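You operate a simulated robot arm through the tools that you are given. There is no shell and no other tool.

You are at the controls of a simulated two-armed robot. One attempt, no reset.

JOB
Wipe out the red bowl, give it two portions from the feeder and put it back.
Fine: wipe first, with the yellow sponge, and put that back; spill nothing. What is to be rubbed or washed off counts as gone when no trace of it is left.

Only the result counts: the job must be done as asked and must still hold three seconds after the hand-in. Knocking over, shifting, dropping, spilling or breaking anything else fails it.

ROBOT AND FRAMES
Two 7-joint arms with fingered hands on one trunk that stands fixed in place. Base frame: the origin is at the foot of the trunk, x ahead of it, y to its left, z up. Units: m, rad, N and s.
The left shoulder is at [0.06, 0.166, 0.976], the right one opposite. With the tool pointing down near the work surface each hand reaches from about 0.36 to 0.86 m from the base axis, measured 20 degrees to its own side. Payload 5 kg a hand.
The TCP of each hand is the grasp point between the finger pads, 0.032 m short of the fingertips. In the tool frame z runs along the fingers and y along their closing line. The gripper opens to 0.16 m; its body begins 0.089 m behind the TCP. The gripper is a hand of 3 fingers: y runs from the thumb to the fingers, the wrist lies at [0, 0, -0.267] in the tool frame, and closing takes about 1.5 s.
Orientation is that of the tool frame in the base frame, as [roll, pitch, yaw] about the fixed x, y, z axes, in that order (R = Rz(yaw) Ry(pitch) Rx(roll)). With the fingers straight down and closing along the base's y, the tool's x points along the base's -x, its y along +y and its z along -z.

CONTROLS
- The arms move only by the tool arm_command. It takes "left_moves", "right_moves" or both (then of equal length, played together; a hand with none holds still); each is text: rows parted by semicolons, each of 6 numbers parted by spaces: the shift along the tool's x, y, z in mm, then the turn, a rotation vector about the tool's x, y, z in rad. In form: x y z rx ry rz; .... A call has 1 to 20 rows; each row is the pose to reach, as a shift and turn from the pose commanded when the call began, along the tool's axes at that moment. "left_gripper" and "right_gripper" are, for a hand that has rows, the finger opening in mm, from 0 to 160, set as the call begins (left out, the last holds). Each row takes 0.2 s and may step no farther than 0.05 m and 0.15 rad from the row before; otherwise, or with a gripper value out of range, the whole call is refused. Where a pose cannot be reached the arm comes as near as it can. A force on the tool above 40 N (or 10 N above the force at the start of the call, whichever is more), or a blocked arm, ends the call early, and 0.2 s more pass. Each finger travels about 0.045 m/s and halts on what it meets, pressing with about 34 N; the grip force reading is that of the motor and also rises with nothing between the fingers. The clock runs only during rows and for 0.2 s after the last one: add rows that repeat a pose to give the fingers time. It gives the time, the measured TCP pose, the force on the tool (base axes), the opening and the grip force at its end, in the units of the frame above (readings bear some noise), with the torque about the TCP (base axes, N m) and any sound that the robot's microphone picked up.
- Cameras (640 x 400 px; columns grow to the right, rows downward): "scene" is now at [0.0564, -0.0062, 1.6306]; the picture's right is [-0.05, -1.00, 0.00], its down [-0.62, 0.03, -0.78] and it looks along [0.78, -0.04, -0.62] (base axes); focal length 348 px, centre (320, 200). "left" rides on the left gripper at [-0.065, -0.004, -0.116] in its tool frame; the picture's right is [0.06, -1.00, 0.00], its down [0.87, 0.05, -0.49] and it looks along [0.49, 0.03, 0.87] (tool axes); focal length 261 px, centre (320, 200). "right" rides on the right gripper at [0.065, -0.004, -0.116] in its tool frame; the picture's right is [0.06, 1.00, 0.00], its down [-0.87, 0.06, -0.49] and it looks along [-0.49, 0.03, 0.87] (tool axes); focal length 261 px, centre (320, 200). There is no depth. A picture from a camera that has moved, and an enlarged one, comes with that camera's place and axes in the base frame and with its lens.
- get_image(camera): a new picture of that camera. It takes no simulated time.
- move_column(by): slides the trunk up (or, below 0, down) by that many m; the arms and the scene camera ride with it, the base frame stays. It gives what a move gives, with no picture.
- finger_targets(finger1, finger2, thumb_bend, hand): sets how far each is bent, from 0 (flat) to 1 (curled in); at 0.3 the hand is open as for a grip, at 0.7 the pads meet at the TCP. One left out holds its place. A second passes; each finger stops where it meets its share of the squeeze, and holds until it gets a number again. A gripper value or a shape takes the hand back. It gives what a move gives, with no picture; readings hold the bend of each and the force on the fingers (four entries, about 0 where the hand has none), thumb and palm.
- hand_shape(shape, hand): the hand has 3 fingers and takes this shape, open, in about a second: jaw (thumb against the fingers, like two jaws); tri (thumb and two fingers); tip (a fingertip pinch); poke (one finger out to press); point (the index stretched); flat (the hand flat); cup (the hand cupped); fist (a fist). The gripper value then closes the fingers along that shape, each until it touches; the sizes above hold for jaw. It gives what a move gives, with no picture.
- head_to(pan, tilt): turns the head with the scene camera to pan (to the left, within 1.501 rad either way) and tilt (down, from -0.506 to 1.204), counted from straight ahead of the robot. It gives what a move gives.
- inspect(camera, box): a new picture of the part [left, top, right, bottom] of that camera's present view, enlarged. It takes no simulated time.
- finish_job(): hands the job in; it is judged then, once.

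Nothing tells you positions but the pictures and the camera data. Unless the task says otherwise, let go and move clear before handing in.

The tools are called as a command line: name --argument value ..., lists and objects as JSON in quotes. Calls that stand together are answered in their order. arm_command: Moves the arms, as the interface text tells. Its arguments: {"type":"object","properties":{"left_moves":{"type":"string"},"left_gripper":{"type":"number"},"right_moves":{"type":"string"},"right_gripper":{"type":"number"}},"required":[]} The other tools are called the same way: move_column (by) moves the trunk up or down; hand_shape (shape, hand) gives the hand a shape; finger_targets (finger1, finger2, thumb_bend, hand) moves the fingers one by one; head_to (pan, tilt) turns the head that bears the scene camera; get_image (camera) takes a picture; inspect (camera, box) takes an enlarged picture of a part of a camera's view; finish_job () hands the job in.

At the start:

```text
clock: 0.0
left_tool_pos: [0.5157, 0.1289, 1.3792]
left_ee_rot: [-3.142, 0.0, -3.141]
left_ft_force: [0.1, -0.6, -0.3]
left_wrist_torque: [0.0, 0.0, 0.02]
left_gripper_width: 0.16
left_gripper_force: 0.0
left_shape: jaw
left_bend: [0.3, 0.3, 0.3]
left_finger forces: [0.0, 0.1, 0.1, 0.0, 0.0, 0.0]
right_tool_pos: [0.5317, -0.3291, 1.3085]
right_ee_rot: [3.14, 0.0, 3.14]
right_ft_force: [-0.3, -0.1, 0.2]
right_wrist_torque: [0.01, 0.01, -0.04]
right_gripper_width: 0.16
right_gripper_force: 0.0
right_shape: jaw
right_bend: [0.3, 0.3, 0.3]
right_finger forces: [0.0, 0.0, 0.0, 0.0, 0.0, 0.1]
trunk travel left (down, up): [-0.525, 0.065]
head pan, tilt (commanded): [-0.049, 0.668]
```

scene: 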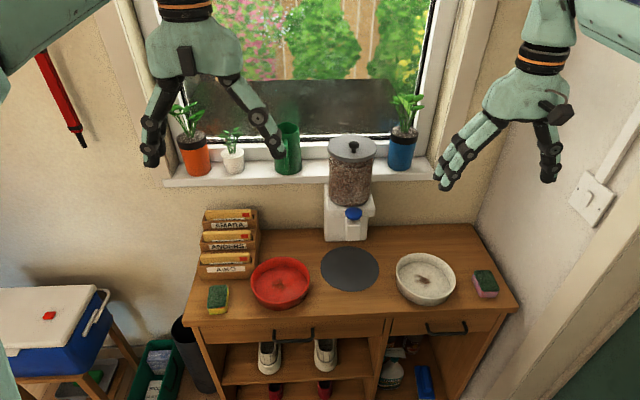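
right: 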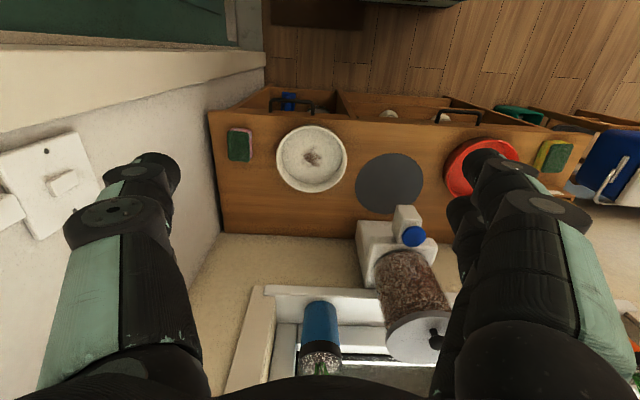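
left: 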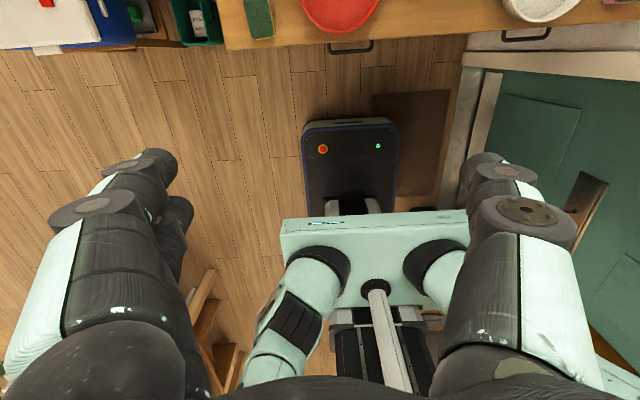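

I see a wooden counter with a red bowl, a white bowl, a feeder with a blue knob, and two sponges: a green/yellow one on the left and a green/pink one on the right. I'll look closer before moving.

inspect --camera "scene" --box '[180, 200, 340, 320]'

inspect --camera "scene" --box '[300, 120, 460, 300]'

inspect --camera "scene" --box '[380, 220, 540, 340]'

inspect --camera "right" --box '[200, 80, 600, 380]'

```text
3.33 times, centred on (260, 260) of scene
camera zoom: at [0.0564, -0.0062, 1.6306], right [-0.05, -1.0, 0.0], down [-0.62, 0.03, -0.78], along [0.78, -0.04, -0.62], focal length 1160 px, centre (520, 0)
```

zoom: 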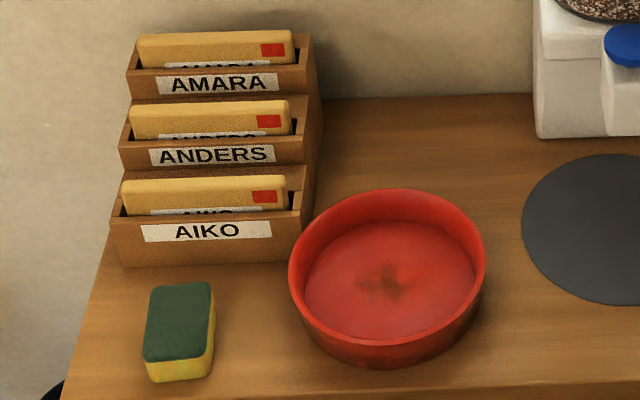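

```text
2.22 times, centred on (380, 210) of scene
camera zoom: at [0.0564, -0.0062, 1.6306], right [-0.05, -1.0, 0.0], down [-0.62, 0.03, -0.78], along [0.78, -0.04, -0.62], focal length 774 px, centre (187, 178)
```

zoom: 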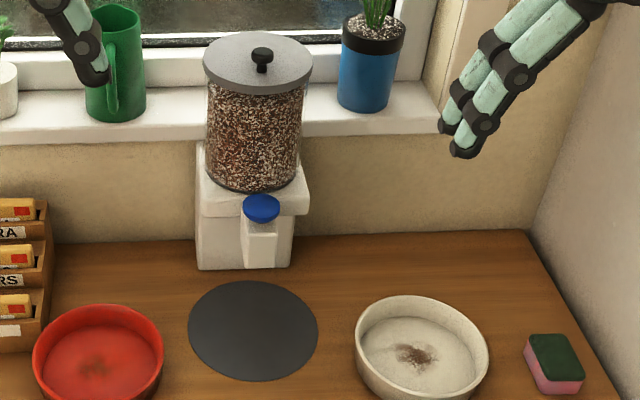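

```text
3.33 times, centred on (460, 280) of scene
camera zoom: at [0.0564, -0.0062, 1.6306], right [-0.05, -1.0, 0.0], down [-0.62, 0.03, -0.78], along [0.78, -0.04, -0.62], focal length 1160 px, centre (-147, -67)
```

zoom: 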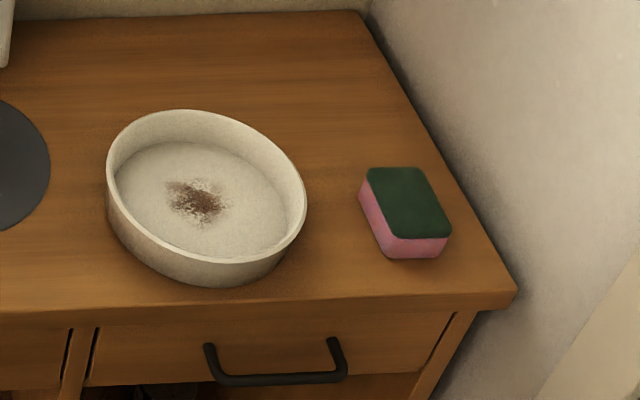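

```text
1.33 times, centred on (400, 230) of right
camera zoom: at [0.4672, -0.332, 1.4227], right [-0.06, 1.0, 0.0], down [0.87, 0.05, 0.49], along [0.49, 0.03, -0.87], focal length 348 px, centre (213, 160)
```

zoom: 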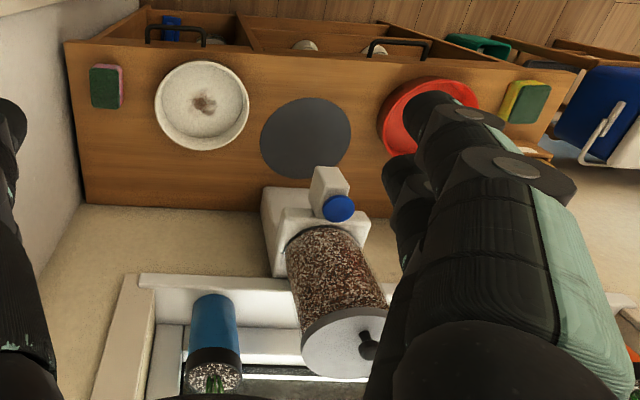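

Counter surface triangulates to about z=0.80, the red bowl sits near (0.69, 0.075), the yellow sponge near (0.65, 0.24), and the mat below the feeder near (0.75, -0.13). Next I zoom in on the feeder and the bowl for details.

inspect --camera "scene" --box '[310, 130, 390, 250]'

inspect --camera "right" --box '[340, 190, 460, 290]'

inspect --camera "scene" --box '[240, 250, 320, 315]'

inspect --camera "scene" --box '[195, 270, 255, 320]'

```text
3.33 times, centred on (350, 190) of scene
camera zoom: at [0.0564, -0.0062, 1.6306], right [-0.05, -1.0, 0.0], down [-0.62, 0.03, -0.78], along [0.78, -0.04, -0.62], focal length 1160 px, centre (220, 233)
```

zoom: 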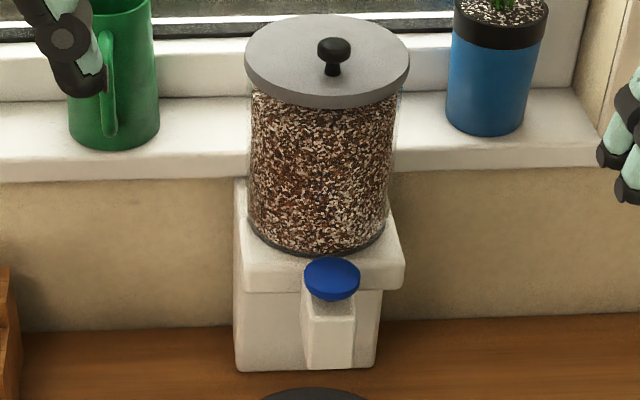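

```text
4.00 times, centred on (400, 240) of right
camera zoom: at [0.4672, -0.332, 1.4227], right [-0.06, 1.0, 0.0], down [0.87, 0.05, 0.49], along [0.49, 0.03, -0.87], focal length 1043 px, centre (0, 40)
```

zoom: 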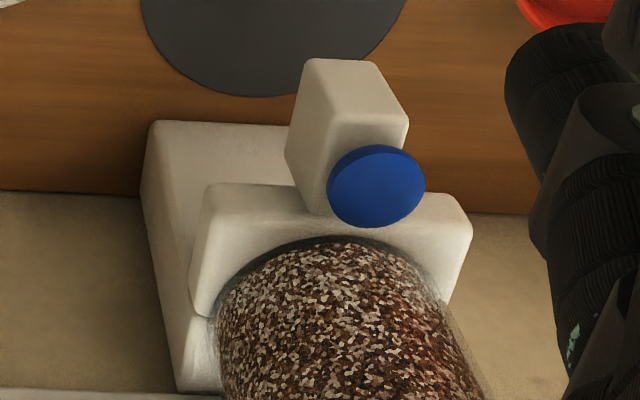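

```text
6.15 times, centred on (280, 282) of scene
camera zoom: at [0.0564, -0.0062, 1.6306], right [-0.05, -1.0, 0.0], down [-0.62, 0.03, -0.78], along [0.78, -0.04, -0.62], focal length 2142 px, centre (566, -308)
```

zoom: 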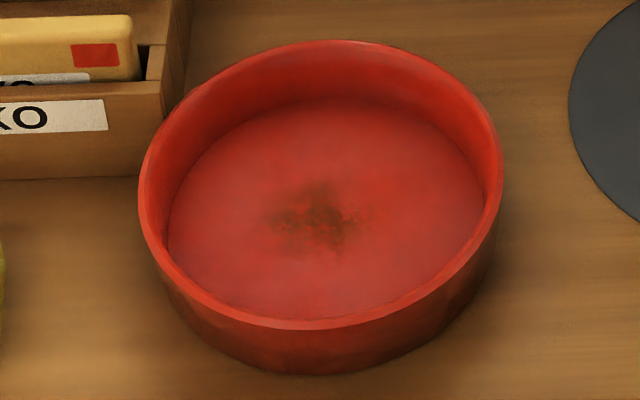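

```text
8.00 times, centred on (225, 295) of scene
camera zoom: at [0.0564, -0.0062, 1.6306], right [-0.05, -1.0, 0.0], down [-0.62, 0.03, -0.78], along [0.78, -0.04, -0.62], focal length 2785 px, centre (1080, -560)
```

zoom: 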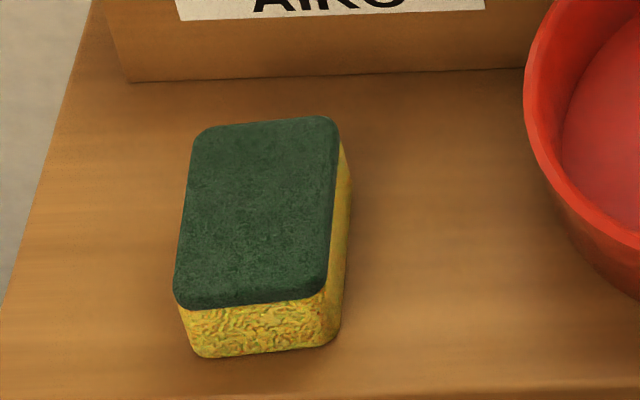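

The feeder has a white chute with a blue mushroom button on top at about (0.765, -0.13, 1.02), right over the mat. I move both hands (clear in the air) to get closer views of the sponge, bowl and chute.

arm_command --left_moves "-18 14 35 0 0 0; -36 28 70 0 0 0; -54 42 105 0 0 0; -72 56 140 0 0 0; -90 70 175 0 0 0; -108 84 210 0 0 0; -126 98 245 0 0 0; -144 111 280 0 0 0" --right_moves "10 10 24 0 -0.07 0; 20 20 48 0 -0.14 0; 30 30 72 0 -0.21 0; 40 40 96 0 -0.28 0; 50 50 120 0 -0.35 0; 60 60 144 0 -0.42 0; 70 70 168 0 -0.49 0; 80 80 190 0 -0.56 0"

get_image --camera "left"

get_image --camera "right"

get_image --camera "scene"

```text
clock: 1.8
left_tool_pos: [0.6601, 0.24, 1.0962]
left_ee_rot: [-3.14, -0.001, 3.141]
left_ft_force: [0.2, 0.6, -0.7]
left_wrist_torque: [0.0, -0.01, -0.01]
left_gripper_width: 0.16
left_gripper_force: 0.1
left_shape: jaw
left_bend: [0.3, 0.3, 0.3]
left_finger forces: [0.0, 0.0, 0.0, 0.1, 0.0, 0.0]
right_tool_pos: [0.4519, -0.2487, 1.1168]
right_ee_rot: [3.139, 0.561, 3.141]
right_ft_force: [0.2, 0.5, -0.2]
right_wrist_torque: [-0.01, 0.0, 0.01]
right_gripper_width: 0.1597
right_gripper_force: 0.0
right_shape: jaw
right_bend: [0.3, 0.3, 0.3]
right_finger forces: [0.0, 0.0, 0.1, 0.0, 0.0, 0.0]
trunk travel left (down, up): [-0.525, 0.065]
head pan, tilt (commanded): [-0.049, 0.668]
```

```text
taken
camera left: at [0.725, 0.2359, 1.2121], right [-0.06, -1.0, 0.0], down [-0.87, 0.05, 0.49], along [-0.49, 0.03, -0.87], focal length 261 px, centre (320, 200)
```

left: 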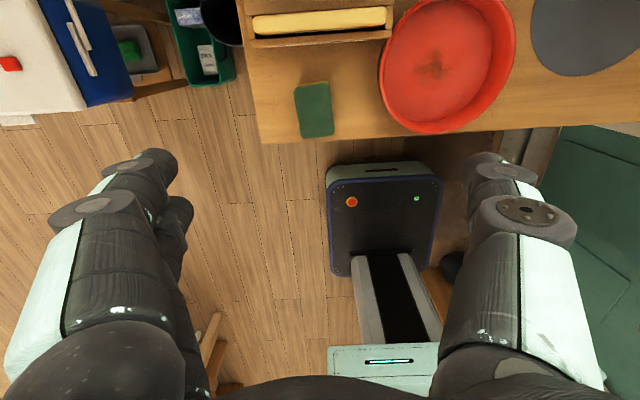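

```text
taken
camera right: at [0.3361, -0.2533, 1.1809], right [-0.05, 1.0, -0.03], down [0.47, 0.05, 0.88], along [0.88, 0.03, -0.48], focal length 261 px, centre (320, 200)
```

right: 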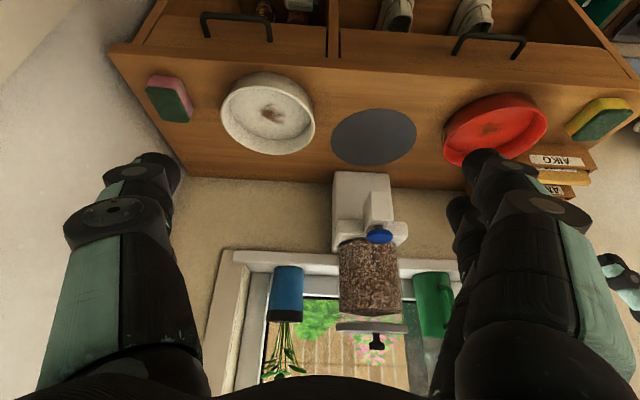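

```text
taken
camera scene: at [0.0572, -0.0057, 1.6306], right [-0.05, -1.0, 0.0], down [-0.62, 0.03, -0.78], along [0.78, -0.04, -0.62], focal length 348 px, centre (320, 200)
```

scene: 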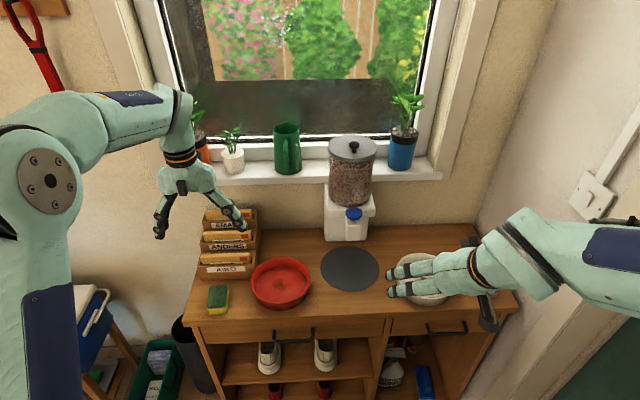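

The hands are clear; the red bowl, sponge and feeder show well. I zoom in to measure chute, bowl and sponge.

inspect --camera "right" --box '[310, 80, 430, 260]'

inspect --camera "right" --box '[430, 70, 630, 190]'

inspect --camera "left" --box '[240, 0, 540, 160]'

```text
2.22 times, centred on (370, 170) of right
camera zoom: at [0.3361, -0.2533, 1.1809], right [-0.05, 1.0, -0.03], down [0.47, 0.05, 0.88], along [0.88, 0.03, -0.48], focal length 579 px, centre (209, 267)
```

zoom: 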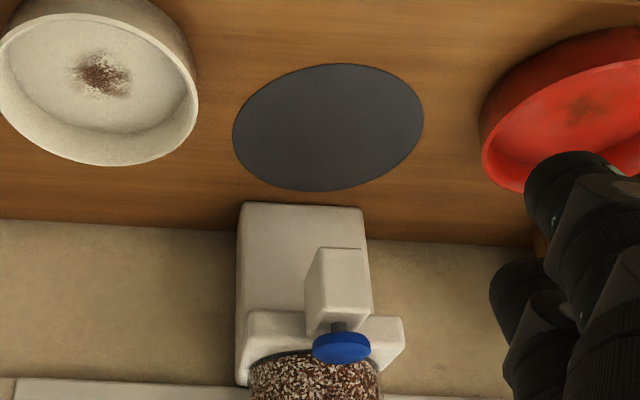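

```text
3.20 times, centred on (530, 130) of right
camera zoom: at [0.3361, -0.2533, 1.1809], right [-0.05, 1.0, -0.03], down [0.47, 0.05, 0.88], along [0.88, 0.03, -0.48], focal length 834 px, centre (-352, 424)
```

zoom: 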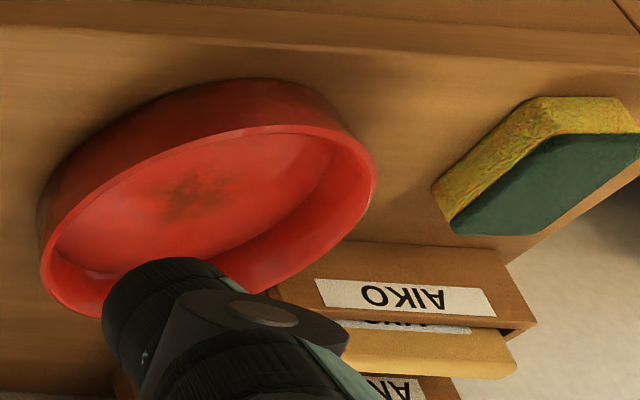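

```text
2.13 times, centred on (390, 80) of left
camera zoom: at [0.725, 0.2359, 1.2121], right [-0.06, -1.0, 0.0], down [-0.87, 0.05, 0.49], along [-0.49, 0.03, -0.87], focal length 556 px, centre (171, 456)
```

zoom: 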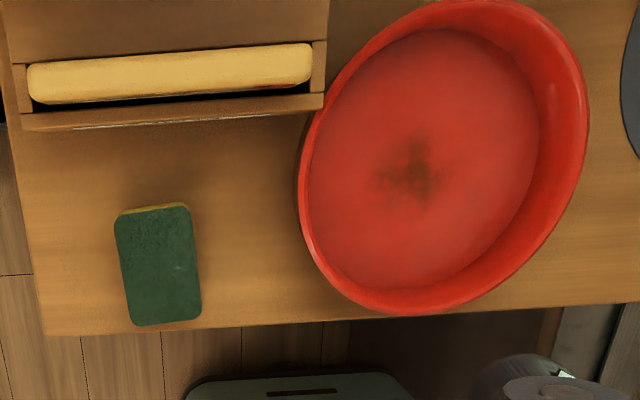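

The chute with the mushroom button sits above the mat centre. I take a few tighter zooms to get the chute edges and the hand sizes right.

inspect --camera "right" --box '[350, 180, 410, 255]'

inspect --camera "scene" --box '[320, 190, 385, 250]'

inspect --camera "scene" --box '[140, 140, 270, 260]'

inspect --camera "scene" --box '[370, 200, 530, 340]'

```text
5.33 times, centred on (380, 218) of right
camera zoom: at [0.3361, -0.2533, 1.1809], right [-0.05, 1.0, -0.03], down [0.47, 0.05, 0.88], along [0.88, 0.03, -0.48], focal length 1390 px, centre (0, 107)
```

zoom: 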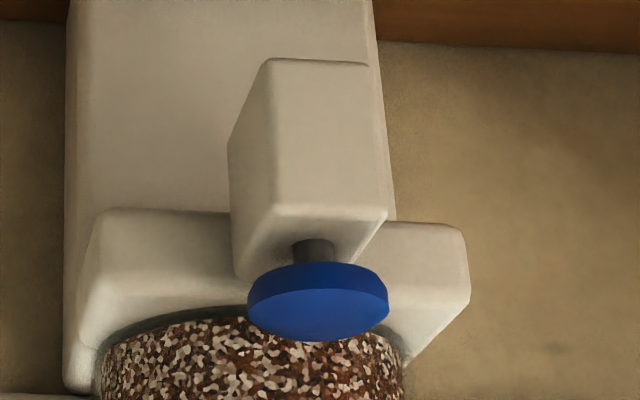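

```text
6.67 times, centred on (352, 220) of scene
camera zoom: at [0.0572, -0.0057, 1.6306], right [-0.05, -1.0, 0.0], down [-0.62, 0.03, -0.78], along [0.78, -0.04, -0.62], focal length 2321 px, centre (103, 67)
```

zoom: 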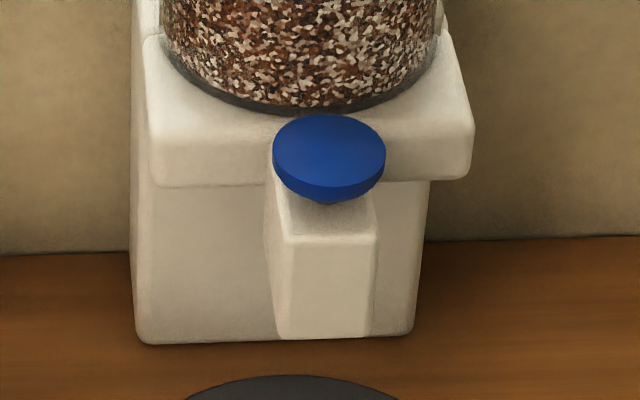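

```text
3.33 times, centred on (205, 200) of scene
camera zoom: at [0.0572, -0.0057, 1.6306], right [-0.05, -1.0, 0.0], down [-0.62, 0.03, -0.78], along [0.78, -0.04, -0.62], focal length 1160 px, centre (703, 200)
```

zoom: 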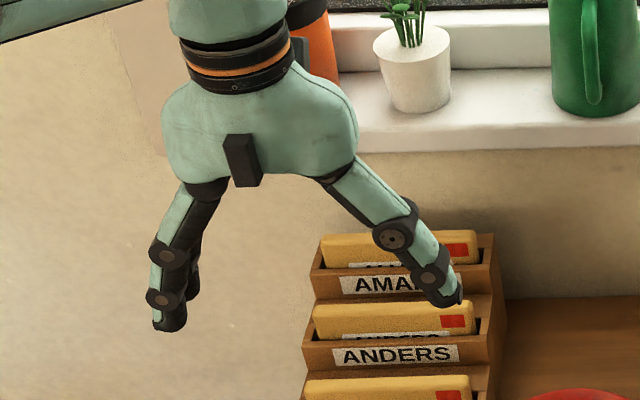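

```text
2.86 times, centred on (450, 270) of scene
camera zoom: at [0.0572, -0.0057, 1.6306], right [-0.05, -1.0, 0.0], down [-0.62, 0.03, -0.78], along [0.78, -0.04, -0.62], focal length 995 px, centre (-51, 0)
```

zoom: 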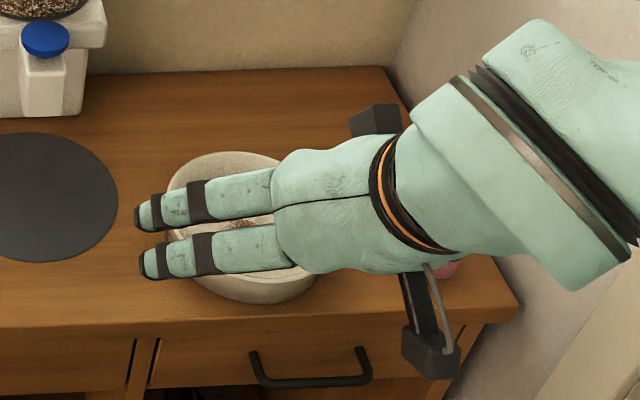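

The sponge is centred near (0.654, 0.2475), yaw about +0.09 rad, top at about z=0.833. The bowl is centred near (0.698, 0.076) with rim about z=0.845. I narrow the left hand to 90 mm (to stay off the bowl) and come down above the sponge.

arm_command --left_moves "1.5 1.5 35 0 0 -0.02; 3 3 70 0 0 -0.04; 5 4.5 105 0 0 -0.06; 6.5 6 140 0 0 -0.08; 8 7.5 175 0 0 -0.09; 8 7.5 185 0 0 -0.09" --left_gripper 90

get_image --camera "left"

inspect --camera "scene" --box '[160, 200, 320, 320]'

inspect --camera "right" --box '[420, 60, 640, 240]'

```text
clock: 3.2
left_tool_pos: [0.6511, 0.2475, 0.9137]
left_ee_rot: [3.14, 0.001, -3.052]
left_ft_force: [-0.1, -0.2, 0.5]
left_wrist_torque: [0.04, -0.01, 0.02]
left_gripper_width: 0.0908
left_gripper_force: 0.0
left_shape: jaw
left_bend: [0.71, 0.71, 0.7]
left_finger forces: [0.0, 0.1, 0.0, 0.0, 0.0, 0.1]
right_tool_pos: [0.4517, -0.25, 1.1189]
right_ee_rot: [3.139, 0.56, 3.14]
right_ft_force: [0.3, 0.1, 0.5]
right_wrist_torque: [0.0, -0.02, 0.0]
right_gripper_width: 0.1598
right_gripper_force: 0.0
right_shape: jaw
right_bend: [0.3, 0.3, 0.3]
right_finger forces: [0.0, 0.0, 0.0, 0.1, 0.0, 0.0]
trunk travel left (down, up): [-0.525, 0.065]
head pan, tilt (commanded): [-0.049, 0.668]
```

```text
taken
camera left: at [0.716, 0.249, 1.029], right [0.03, -1.0, 0.0], down [-0.87, -0.02, 0.49], along [-0.49, -0.01, -0.87], focal length 261 px, centre (320, 200)
```

left: 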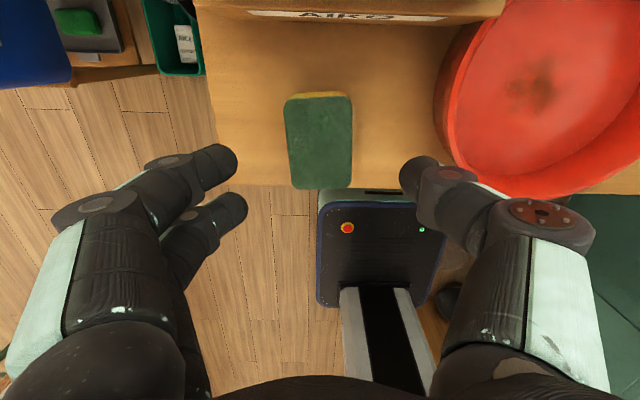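

```text
3.33 times, centred on (240, 260) of scene
camera zoom: at [0.0564, -0.0061, 1.6306], right [-0.05, -1.0, 0.0], down [-0.62, 0.03, -0.78], along [0.78, -0.04, -0.62], focal length 1160 px, centre (587, 0)
```

zoom: 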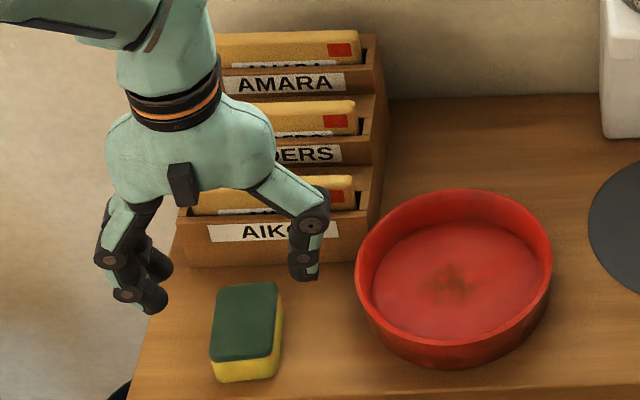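

```text
2.22 times, centred on (530, 150) of right
camera zoom: at [0.3358, -0.254, 1.1812], right [-0.05, 1.0, -0.03], down [0.47, 0.05, 0.88], along [0.88, 0.03, -0.48], focal length 579 px, centre (-147, 311)
```

zoom: 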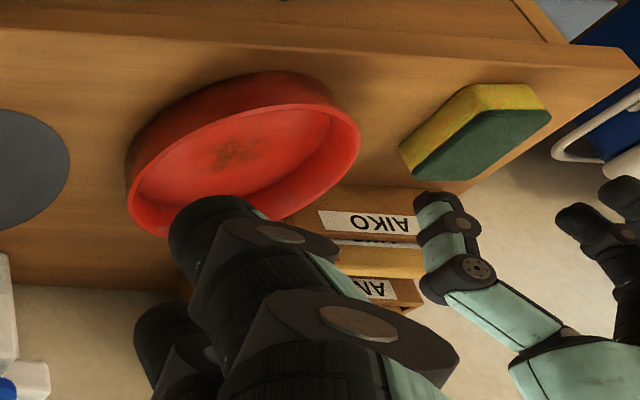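

The hand is centred over the sponge, with the thumb well clear of the bowl. I go straight down to about z=0.842.

arm_command --left_moves "-2 0 20 0 0 0; -4 0 40 0 0 0; -4 0 55 0 0 0; -4 0 65 0 0 0; -4 0 72 0 0 0"

get_image --camera "left"

inspect --camera "scene" --box '[160, 200, 320, 320]'

inspect --camera "right" --box '[480, 60, 640, 180]'

```text
clock: 4.4
left_tool_pos: [0.6543, 0.2479, 0.8398]
left_ee_rot: [-3.14, 0.0, -3.052]
left_ft_force: [-0.2, -0.7, 1.1]
left_wrist_torque: [0.01, -0.01, -0.01]
left_gripper_width: 0.0904
left_gripper_force: 0.1
left_shape: jaw
left_bend: [0.71, 0.71, 0.7]
left_finger forces: [0.0, 0.0, 0.1, 0.0, 0.0, 0.0]
right_tool_pos: [0.452, -0.2508, 1.1188]
right_ee_rot: [3.141, 0.561, 3.141]
right_ft_force: [0.3, -0.1, 0.3]
right_wrist_torque: [0.0, 0.0, 0.0]
right_gripper_width: 0.16
right_gripper_force: 0.1
right_shape: jaw
right_bend: [0.3, 0.3, 0.3]
right_finger forces: [0.0, 0.1, 0.1, 0.0, 0.0, 0.0]
trunk travel left (down, up): [-0.525, 0.065]
head pan, tilt (commanded): [-0.049, 0.668]
```

```text
taken
camera left: at [0.7206, 0.2488, 0.9573], right [0.03, -1.0, 0.0], down [-0.87, -0.02, 0.49], along [-0.49, -0.01, -0.87], focal length 261 px, centre (320, 200)
```

left: 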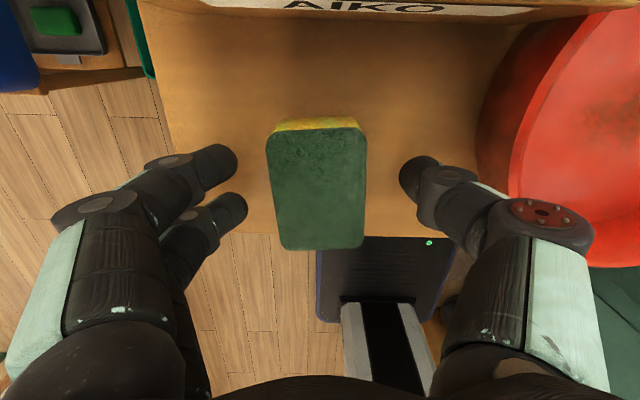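

```text
3.33 times, centred on (240, 260) of scene
camera zoom: at [0.0566, -0.0062, 1.6306], right [-0.05, -1.0, 0.0], down [-0.62, 0.03, -0.78], along [0.78, -0.04, -0.62], focal length 1160 px, centre (587, 0)
```

zoom: 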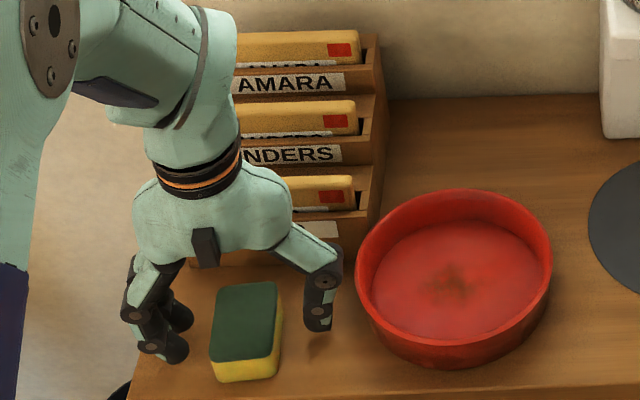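

```text
3.33 times, centred on (560, 120) of right
camera zoom: at [0.3359, -0.254, 1.1811], right [-0.05, 1.0, -0.03], down [0.47, 0.05, 0.88], along [0.88, 0.03, -0.48], focal length 869 px, centre (-480, 467)
```

zoom: 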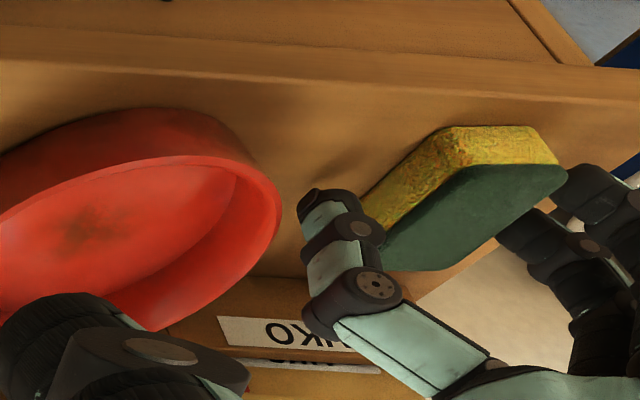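

Fingers straddle the sponge with about 8 mm of clearance to the counter. I close the grip.

arm_command --left_moves "0 0 0 0 0 0; 0 0 0 0 0 0; 0 0 0 0 0 0; 0 0 0 0 0 0; 0 0 0 0 0 0; 0 0 0 0 0 0; 0 0 0 0 0 0; 0 0 0 0 0 0" --left_gripper 30

get_image --camera "left"

inspect --camera "right" --box '[480, 60, 640, 180]'

```text
clock: 6.2
left_tool_pos: [0.6553, 0.2479, 0.842]
left_ee_rot: [3.139, 0.001, -3.052]
left_ft_force: [0.0, 0.8, 0.3]
left_wrist_torque: [0.0, 0.02, -0.01]
left_gripper_width: 0.0435
left_gripper_force: 34.5
left_shape: jaw
left_bend: [0.73, 0.73, 0.7]
left_finger forces: [15.6, 15.3, 0.0, 0.0, 30.8, 0.1]
right_tool_pos: [0.4527, -0.2511, 1.1188]
right_ee_rot: [3.14, 0.559, 3.141]
right_ft_force: [0.9, 0.0, 0.8]
right_wrist_torque: [0.04, 0.02, 0.0]
right_gripper_width: 0.1598
right_gripper_force: 0.2
right_shape: jaw
right_bend: [0.3, 0.3, 0.3]
right_finger forces: [0.0, 0.0, 0.1, 0.1, 0.0, 0.1]
trunk travel left (down, up): [-0.525, 0.065]
head pan, tilt (commanded): [-0.049, 0.668]
```

```text
taken
camera left: at [0.7206, 0.2487, 0.9575], right [0.03, -1.0, 0.0], down [-0.87, -0.02, 0.49], along [-0.49, -0.01, -0.87], focal length 261 px, centre (320, 200)
```

left: 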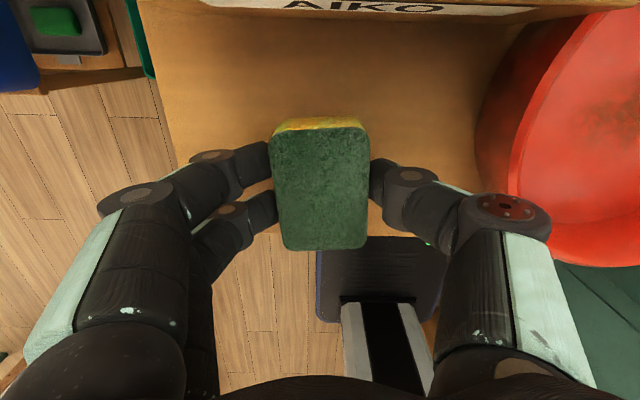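

```text
3.33 times, centred on (560, 120) of right
camera zoom: at [0.3358, -0.254, 1.1811], right [-0.05, 1.0, -0.03], down [0.47, 0.05, 0.88], along [0.88, 0.03, -0.48], focal length 869 px, centre (-480, 467)
```

zoom: 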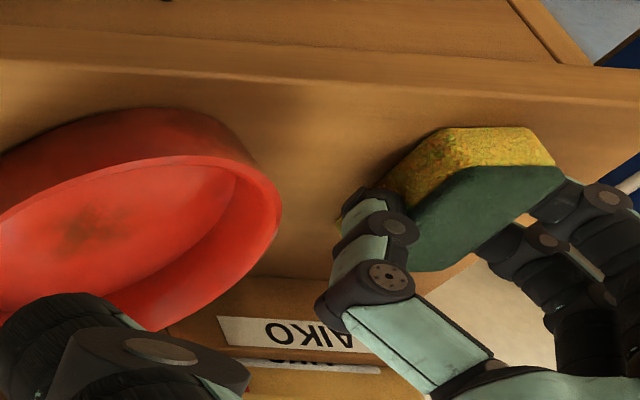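

The sponge is gripped (34 N, held on both sides). I lift it and carry it over the bowl at a safe height.

arm_command --left_moves "0 0 -30 0 0 0; 0 0 -60 0 0 0; 0 0 -85 0 0 0; -7.7 -43.3 -85 0 0 0; -15.5 -86.7 -85 0 0 0; -23 -130 -85 0 0 0; -30.9 -173.3 -85 0 0 0"

get_image --camera "left"

get_image --camera "scene"

get_image --camera "right"

```text
clock: 7.8
left_tool_pos: [0.7033, 0.0737, 0.9259]
left_ee_rot: [3.142, -0.001, -3.051]
left_ft_force: [-0.2, -0.1, 0.6]
left_wrist_torque: [0.04, -0.04, -0.01]
left_gripper_width: 0.0436
left_gripper_force: 34.4
left_shape: jaw
left_bend: [0.73, 0.73, 0.7]
left_finger forces: [15.5, 15.4, 0.1, 0.0, 31.0, 0.1]
right_tool_pos: [0.4519, -0.2518, 1.1191]
right_ee_rot: [3.14, 0.56, 3.139]
right_ft_force: [-0.8, -0.4, 0.2]
right_wrist_torque: [-0.01, -0.01, 0.02]
right_gripper_width: 0.16
right_gripper_force: 0.1
right_shape: jaw
right_bend: [0.3, 0.3, 0.3]
right_finger forces: [0.0, 0.0, 0.0, 0.1, 0.1, 0.1]
trunk travel left (down, up): [-0.525, 0.065]
head pan, tilt (commanded): [-0.049, 0.668]
```

```text
taken
camera left: at [0.7679, 0.0761, 1.0416], right [0.03, -1.0, 0.0], down [-0.87, -0.02, 0.49], along [-0.49, -0.01, -0.87], focal length 261 px, centre (320, 200)
```

left: 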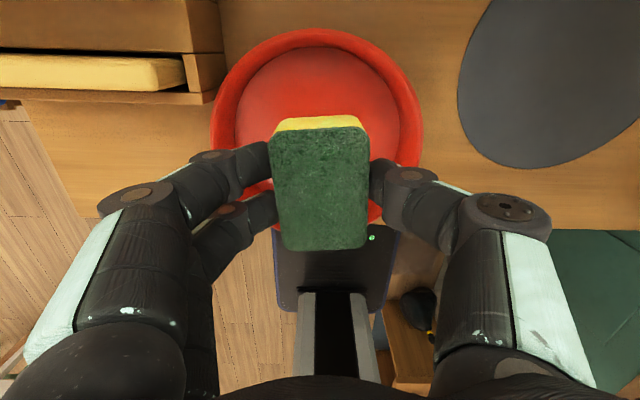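

```text
taken
camera scene: at [0.0567, -0.0072, 1.6306], right [-0.05, -1.0, 0.0], down [-0.62, 0.03, -0.78], along [0.78, -0.04, -0.62], focal length 348 px, centre (320, 200)
```

scene: 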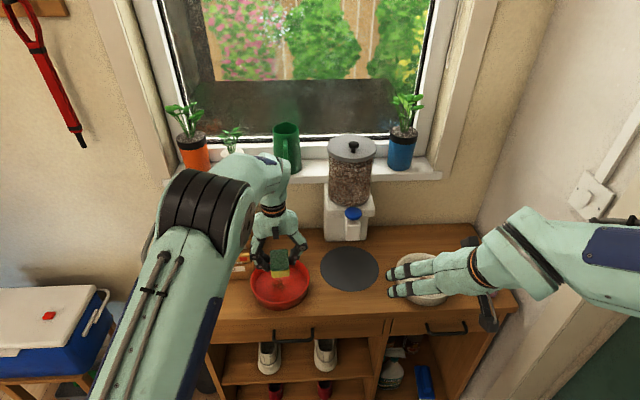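

```text
taken
camera right: at [0.336, -0.2549, 1.1809], right [-0.05, 1.0, -0.03], down [0.47, 0.05, 0.88], along [0.88, 0.03, -0.48], focal length 261 px, centre (320, 200)
```

right: 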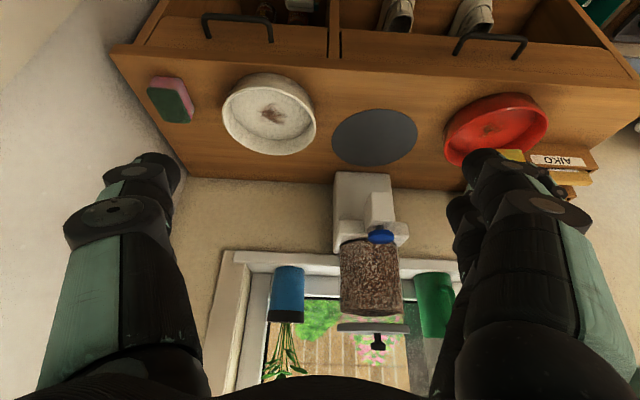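

The sponge hangs cleanly over the bowl centre. I lower it to just above the bowl floor, then feel for contact.

arm_command --left_moves "0 0 25 0 0 0; 0 0 50 0 0 0; 0 0 68 0 0 0; 0 0 72 0 0 0; 0 0 72 0 0 0"

get_image --camera "left"

inspect --camera "scene" --box '[230, 220, 330, 320]'

```text
clock: 9.0
left_tool_pos: [0.7019, 0.0771, 0.8548]
left_ee_rot: [3.14, 0.0, -3.051]
left_ft_force: [0.6, -0.3, -1.0]
left_wrist_torque: [0.01, 0.01, 0.01]
left_gripper_width: 0.0439
left_gripper_force: 34.1
left_shape: jaw
left_bend: [0.73, 0.73, 0.7]
left_finger forces: [15.6, 15.4, 0.1, 0.1, 30.9, 0.0]
right_tool_pos: [0.4518, -0.2514, 1.118]
right_ee_rot: [3.14, 0.562, 3.141]
right_ft_force: [0.9, 0.3, 0.7]
right_wrist_torque: [-0.01, 0.01, -0.01]
right_gripper_width: 0.1599
right_gripper_force: 0.0
right_shape: jaw
right_bend: [0.3, 0.3, 0.3]
right_finger forces: [0.0, 0.1, 0.0, 0.0, 0.0, 0.0]
trunk travel left (down, up): [-0.525, 0.065]
head pan, tilt (commanded): [-0.049, 0.668]
```

```text
taken
camera left: at [0.7669, 0.0789, 0.9706], right [0.03, -1.0, 0.0], down [-0.87, -0.02, 0.49], along [-0.49, -0.01, -0.87], focal length 261 px, centre (320, 200)
```

left: 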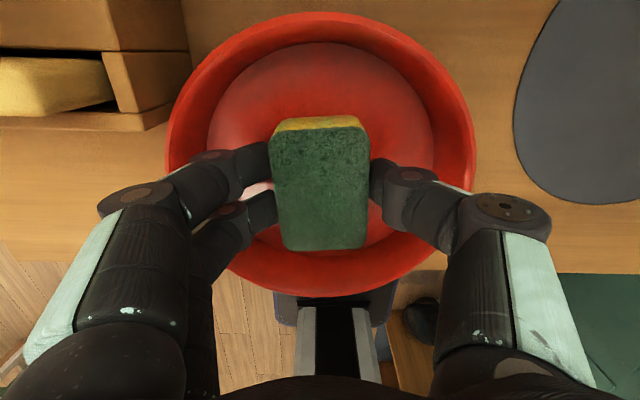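

```text
4.00 times, centred on (280, 270) of scene
camera zoom: at [0.0565, -0.0063, 1.6306], right [-0.05, -1.0, 0.0], down [-0.62, 0.03, -0.78], along [0.78, -0.04, -0.62], focal length 1392 px, centre (480, -80)
```

zoom: 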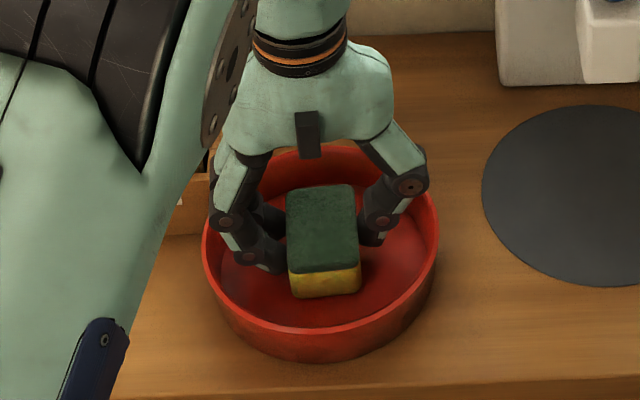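

The sponge is centred in the bowl with room on all sides. Now I lower a few millimetres at a time and watch the force.

arm_command --left_moves "0 0 2 0 0 0; 0 0 4 0 0 0; 0 0 6 0 0 0; 0 0 6 0 0 0"

```text
clock: 10.0
left_tool_pos: [0.7014, 0.077, 0.8499]
left_ee_rot: [-3.141, 0.002, -3.051]
left_ft_force: [-0.1, 1.2, 9.8]
left_wrist_torque: [0.1, 0.02, 0.02]
left_gripper_width: 0.0436
left_gripper_force: 33.4
left_shape: jaw
left_bend: [0.73, 0.73, 0.7]
left_finger forces: [16.8, 16.7, 0.0, 0.1, 32.6, 0.1]
right_tool_pos: [0.4522, -0.2509, 1.1192]
right_ee_rot: [3.138, 0.562, -3.141]
right_ft_force: [0.7, 0.3, -0.1]
right_wrist_torque: [0.0, -0.01, -0.01]
right_gripper_width: 0.1598
right_gripper_force: 0.0
right_shape: jaw
right_bend: [0.3, 0.3, 0.3]
right_finger forces: [0.1, 0.0, 0.0, 0.0, 0.1, 0.0]
trunk travel left (down, up): [-0.525, 0.065]
head pan, tilt (commanded): [-0.049, 0.668]
```

Contact at about 10 N. I try one short stroke toward the robot and back to see whether the bowl stays put.

arm_command --left_moves "5 0 0 0 0 0; 10 0 0 0 0 0; 15 0 0 0 0 0"

get_image --camera "left"

inspect --camera "scene" --box '[230, 220, 330, 320]'

```text
clock: 10.8
left_tool_pos: [0.6877, 0.0758, 0.849]
left_ee_rot: [-3.141, 0.0, -3.051]
left_ft_force: [5.3, 1.3, 6.5]
left_wrist_torque: [0.07, -0.11, 0.0]
left_gripper_width: 0.0439
left_gripper_force: 33.4
left_shape: jaw
left_bend: [0.73, 0.73, 0.7]
left_finger forces: [16.6, 16.6, 0.0, 0.1, 33.1, 0.0]
right_tool_pos: [0.4519, -0.2506, 1.1191]
right_ee_rot: [3.14, 0.559, 3.141]
right_ft_force: [0.4, -1.0, -0.2]
right_wrist_torque: [0.0, 0.0, -0.01]
right_gripper_width: 0.1601
right_gripper_force: 0.1
right_shape: jaw
right_bend: [0.3, 0.3, 0.3]
right_finger forces: [0.0, 0.0, 0.0, 0.1, 0.1, 0.1]
trunk travel left (down, up): [-0.525, 0.065]
head pan, tilt (commanded): [-0.049, 0.668]
```

```text
taken
camera left: at [0.7525, 0.0768, 0.9663], right [0.03, -1.0, 0.0], down [-0.87, -0.02, 0.49], along [-0.49, -0.01, -0.87], focal length 261 px, centre (320, 200)
```

left: 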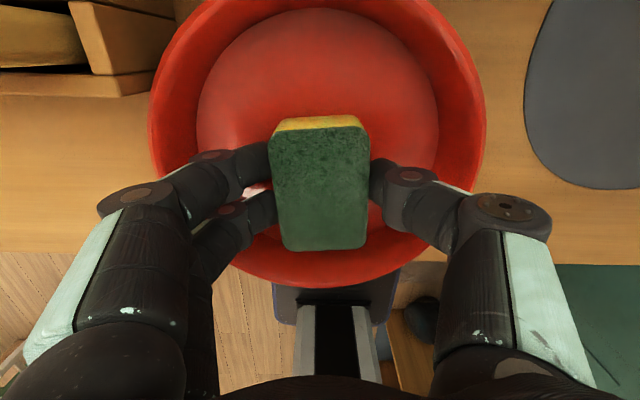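

```text
4.00 times, centred on (280, 270) of scene
camera zoom: at [0.0562, -0.0063, 1.6306], right [-0.05, -1.0, 0.0], down [-0.62, 0.03, -0.78], along [0.78, -0.04, -0.62], focal length 1392 px, centre (480, -80)
```

zoom: 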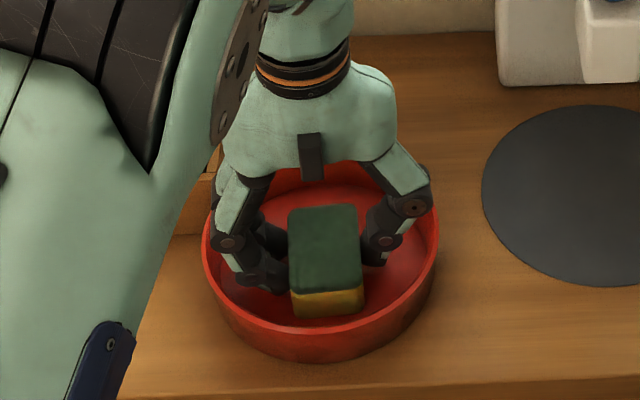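

The bowl didn't move and the sponge slides over the floor. I continue with a gentle zig-zag over the stain.

arm_command --left_moves "-8 0 0 0 0 0; -16 0 0 0 0 0; -24 0 0 0 0 0; -24 8 0 0 0 0; -16 8 0 0 0 0; -8 8 0 0 0 0; 0 8 0 0 0 0; 0 0 0 0 0 0; 0 -8 0 0 0 0; -8 -8 0 0 0 0; -16 -8 0 0 0 0; -24 -8 0 0 0 0; -24 0 0 0 0 0; -16 0 0 0 0 0; -8 0 0 0 0 0; 0 0 0 0 0 0; -8 4 0 0 0 0; -16 4 0 0 0 0; -24 4 0 0 0 0; -12 0 0 0 0 0"

get_image --camera "left"

inspect --camera "scene" --box '[230, 220, 330, 320]'

inspect --camera "right" --box '[420, 60, 620, 200]'

```text
clock: 15.0
left_tool_pos: [0.6998, 0.0773, 0.8497]
left_ee_rot: [3.141, 0.001, -3.052]
left_ft_force: [3.8, 2.3, 6.5]
left_wrist_torque: [0.12, -0.1, -0.03]
left_gripper_width: 0.0448
left_gripper_force: 33.8
left_shape: jaw
left_bend: [0.74, 0.74, 0.71]
left_finger forces: [18.2, 18.1, 0.0, 0.1, 34.5, 0.0]
right_tool_pos: [0.4513, -0.251, 1.1201]
right_ee_rot: [3.139, 0.562, 3.14]
right_ft_force: [-0.1, -0.1, 1.0]
right_wrist_torque: [0.0, 0.01, 0.02]
right_gripper_width: 0.1599
right_gripper_force: 0.2
right_shape: jaw
right_bend: [0.3, 0.3, 0.3]
right_finger forces: [0.0, 0.1, 0.1, 0.0, 0.0, 0.0]
trunk travel left (down, up): [-0.525, 0.065]
head pan, tilt (commanded): [-0.049, 0.668]
```

```text
taken
camera left: at [0.7648, 0.0798, 0.9659], right [0.03, -1.0, 0.0], down [-0.87, -0.02, 0.49], along [-0.49, -0.01, -0.87], focal length 261 px, centre (320, 200)
```

left: 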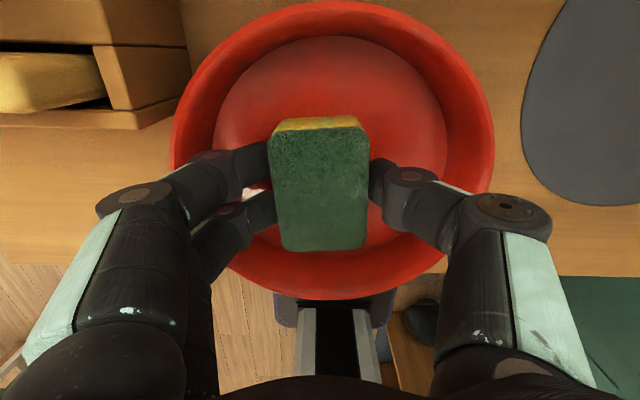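

```text
4.00 times, centred on (280, 270) of scene
camera zoom: at [0.0559, -0.0064, 1.6305], right [-0.05, -1.0, 0.0], down [-0.62, 0.03, -0.78], along [0.78, -0.04, -0.62], focal length 1392 px, centre (480, -80)
```

zoom: 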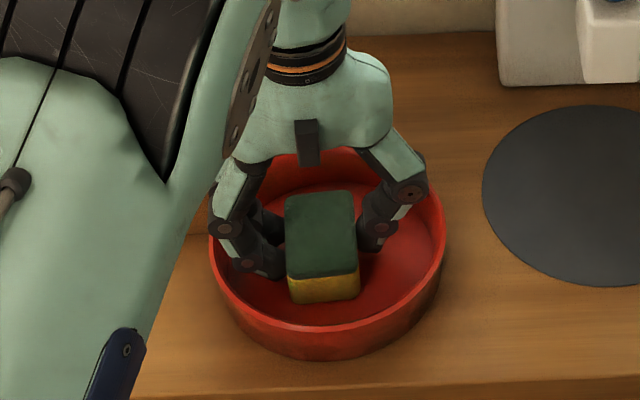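

```text
2.86 times, centred on (520, 130) of right
camera zoom: at [0.3356, -0.2541, 1.1812], right [-0.05, 1.0, -0.03], down [0.47, 0.05, 0.88], along [0.88, 0.03, -0.48], focal length 745 px, centre (-251, 400)
```

zoom: 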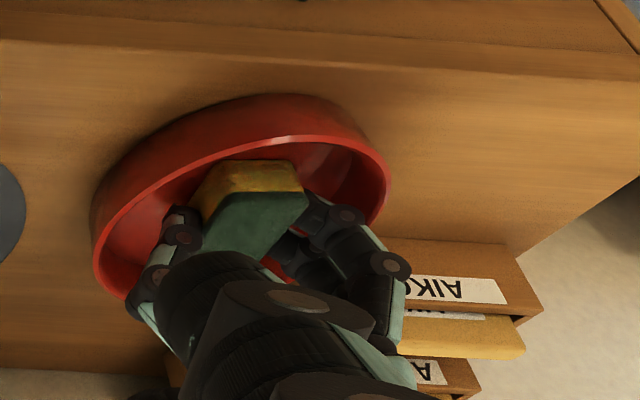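

The bowl slid about 5 mm to the right (away from the rack); I will correct that when I put it back. I lift the sponge to check the stain.

arm_command --left_moves "0 0 -20 0 0 0; 0 0 -50 0 0 0; 0 0 -85 0 0 0; 0 30 -110 0 0 0; 10 75 -110 0 0 0; 20 120 -110 0 0 0"

inspect --camera "scene" --box '[240, 240, 320, 320]'

get_image --camera "left"

inspect --camera "right" --box '[430, 70, 590, 190]'

```text
clock: 16.4
left_tool_pos: [0.6702, 0.1942, 0.9611]
left_ee_rot: [-3.14, 0.002, -3.051]
left_ft_force: [0.2, -0.4, -0.1]
left_wrist_torque: [-0.03, 0.01, 0.03]
left_gripper_width: 0.0446
left_gripper_force: 33.6
left_shape: jaw
left_bend: [0.74, 0.74, 0.71]
left_finger forces: [17.0, 16.9, 0.0, 0.1, 34.0, 0.0]
right_tool_pos: [0.4528, -0.2502, 1.119]
right_ee_rot: [-3.141, 0.559, -3.141]
right_ft_force: [1.0, 0.2, -0.3]
right_wrist_torque: [0.0, -0.01, -0.02]
right_gripper_width: 0.1598
right_gripper_force: 0.2
right_shape: jaw
right_bend: [0.3, 0.3, 0.3]
right_finger forces: [0.0, 0.0, 0.0, 0.1, 0.0, 0.1]
trunk travel left (down, up): [-0.525, 0.065]
head pan, tilt (commanded): [-0.049, 0.668]
```

```text
5.00 times, centred on (280, 280) of scene
camera zoom: at [0.0562, -0.005, 1.6306], right [-0.05, -1.0, 0.0], down [-0.62, 0.03, -0.78], along [0.78, -0.04, -0.62], focal length 1741 px, centre (520, -200)
```

zoom: 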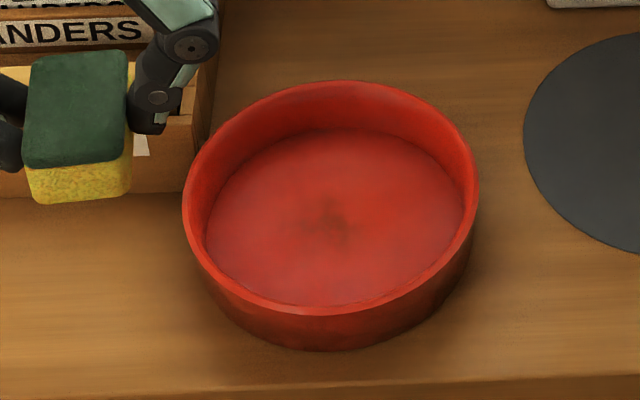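

```text
taken
camera left: at [0.7354, 0.1964, 1.0766], right [0.03, -1.0, 0.0], down [-0.87, -0.02, 0.49], along [-0.49, -0.02, -0.87], focal length 261 px, centre (320, 200)
```

left: 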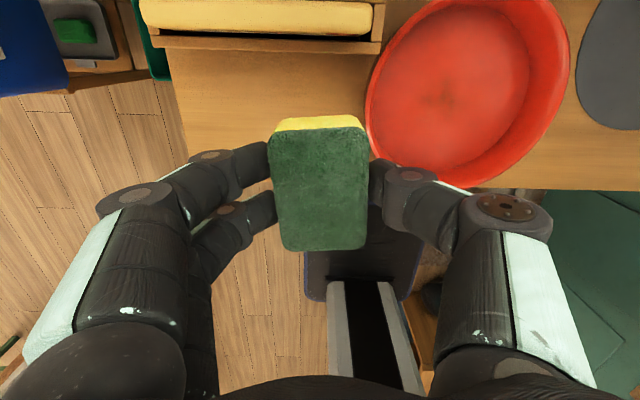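

```text
3.33 times, centred on (510, 130) of right
camera zoom: at [0.3356, -0.2531, 1.1814], right [-0.05, 1.0, -0.03], down [0.47, 0.05, 0.88], along [0.88, 0.03, -0.48], focal length 869 px, centre (-313, 433)
```

zoom: 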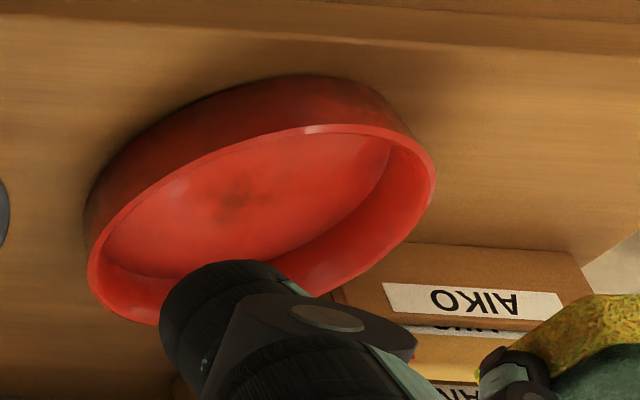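

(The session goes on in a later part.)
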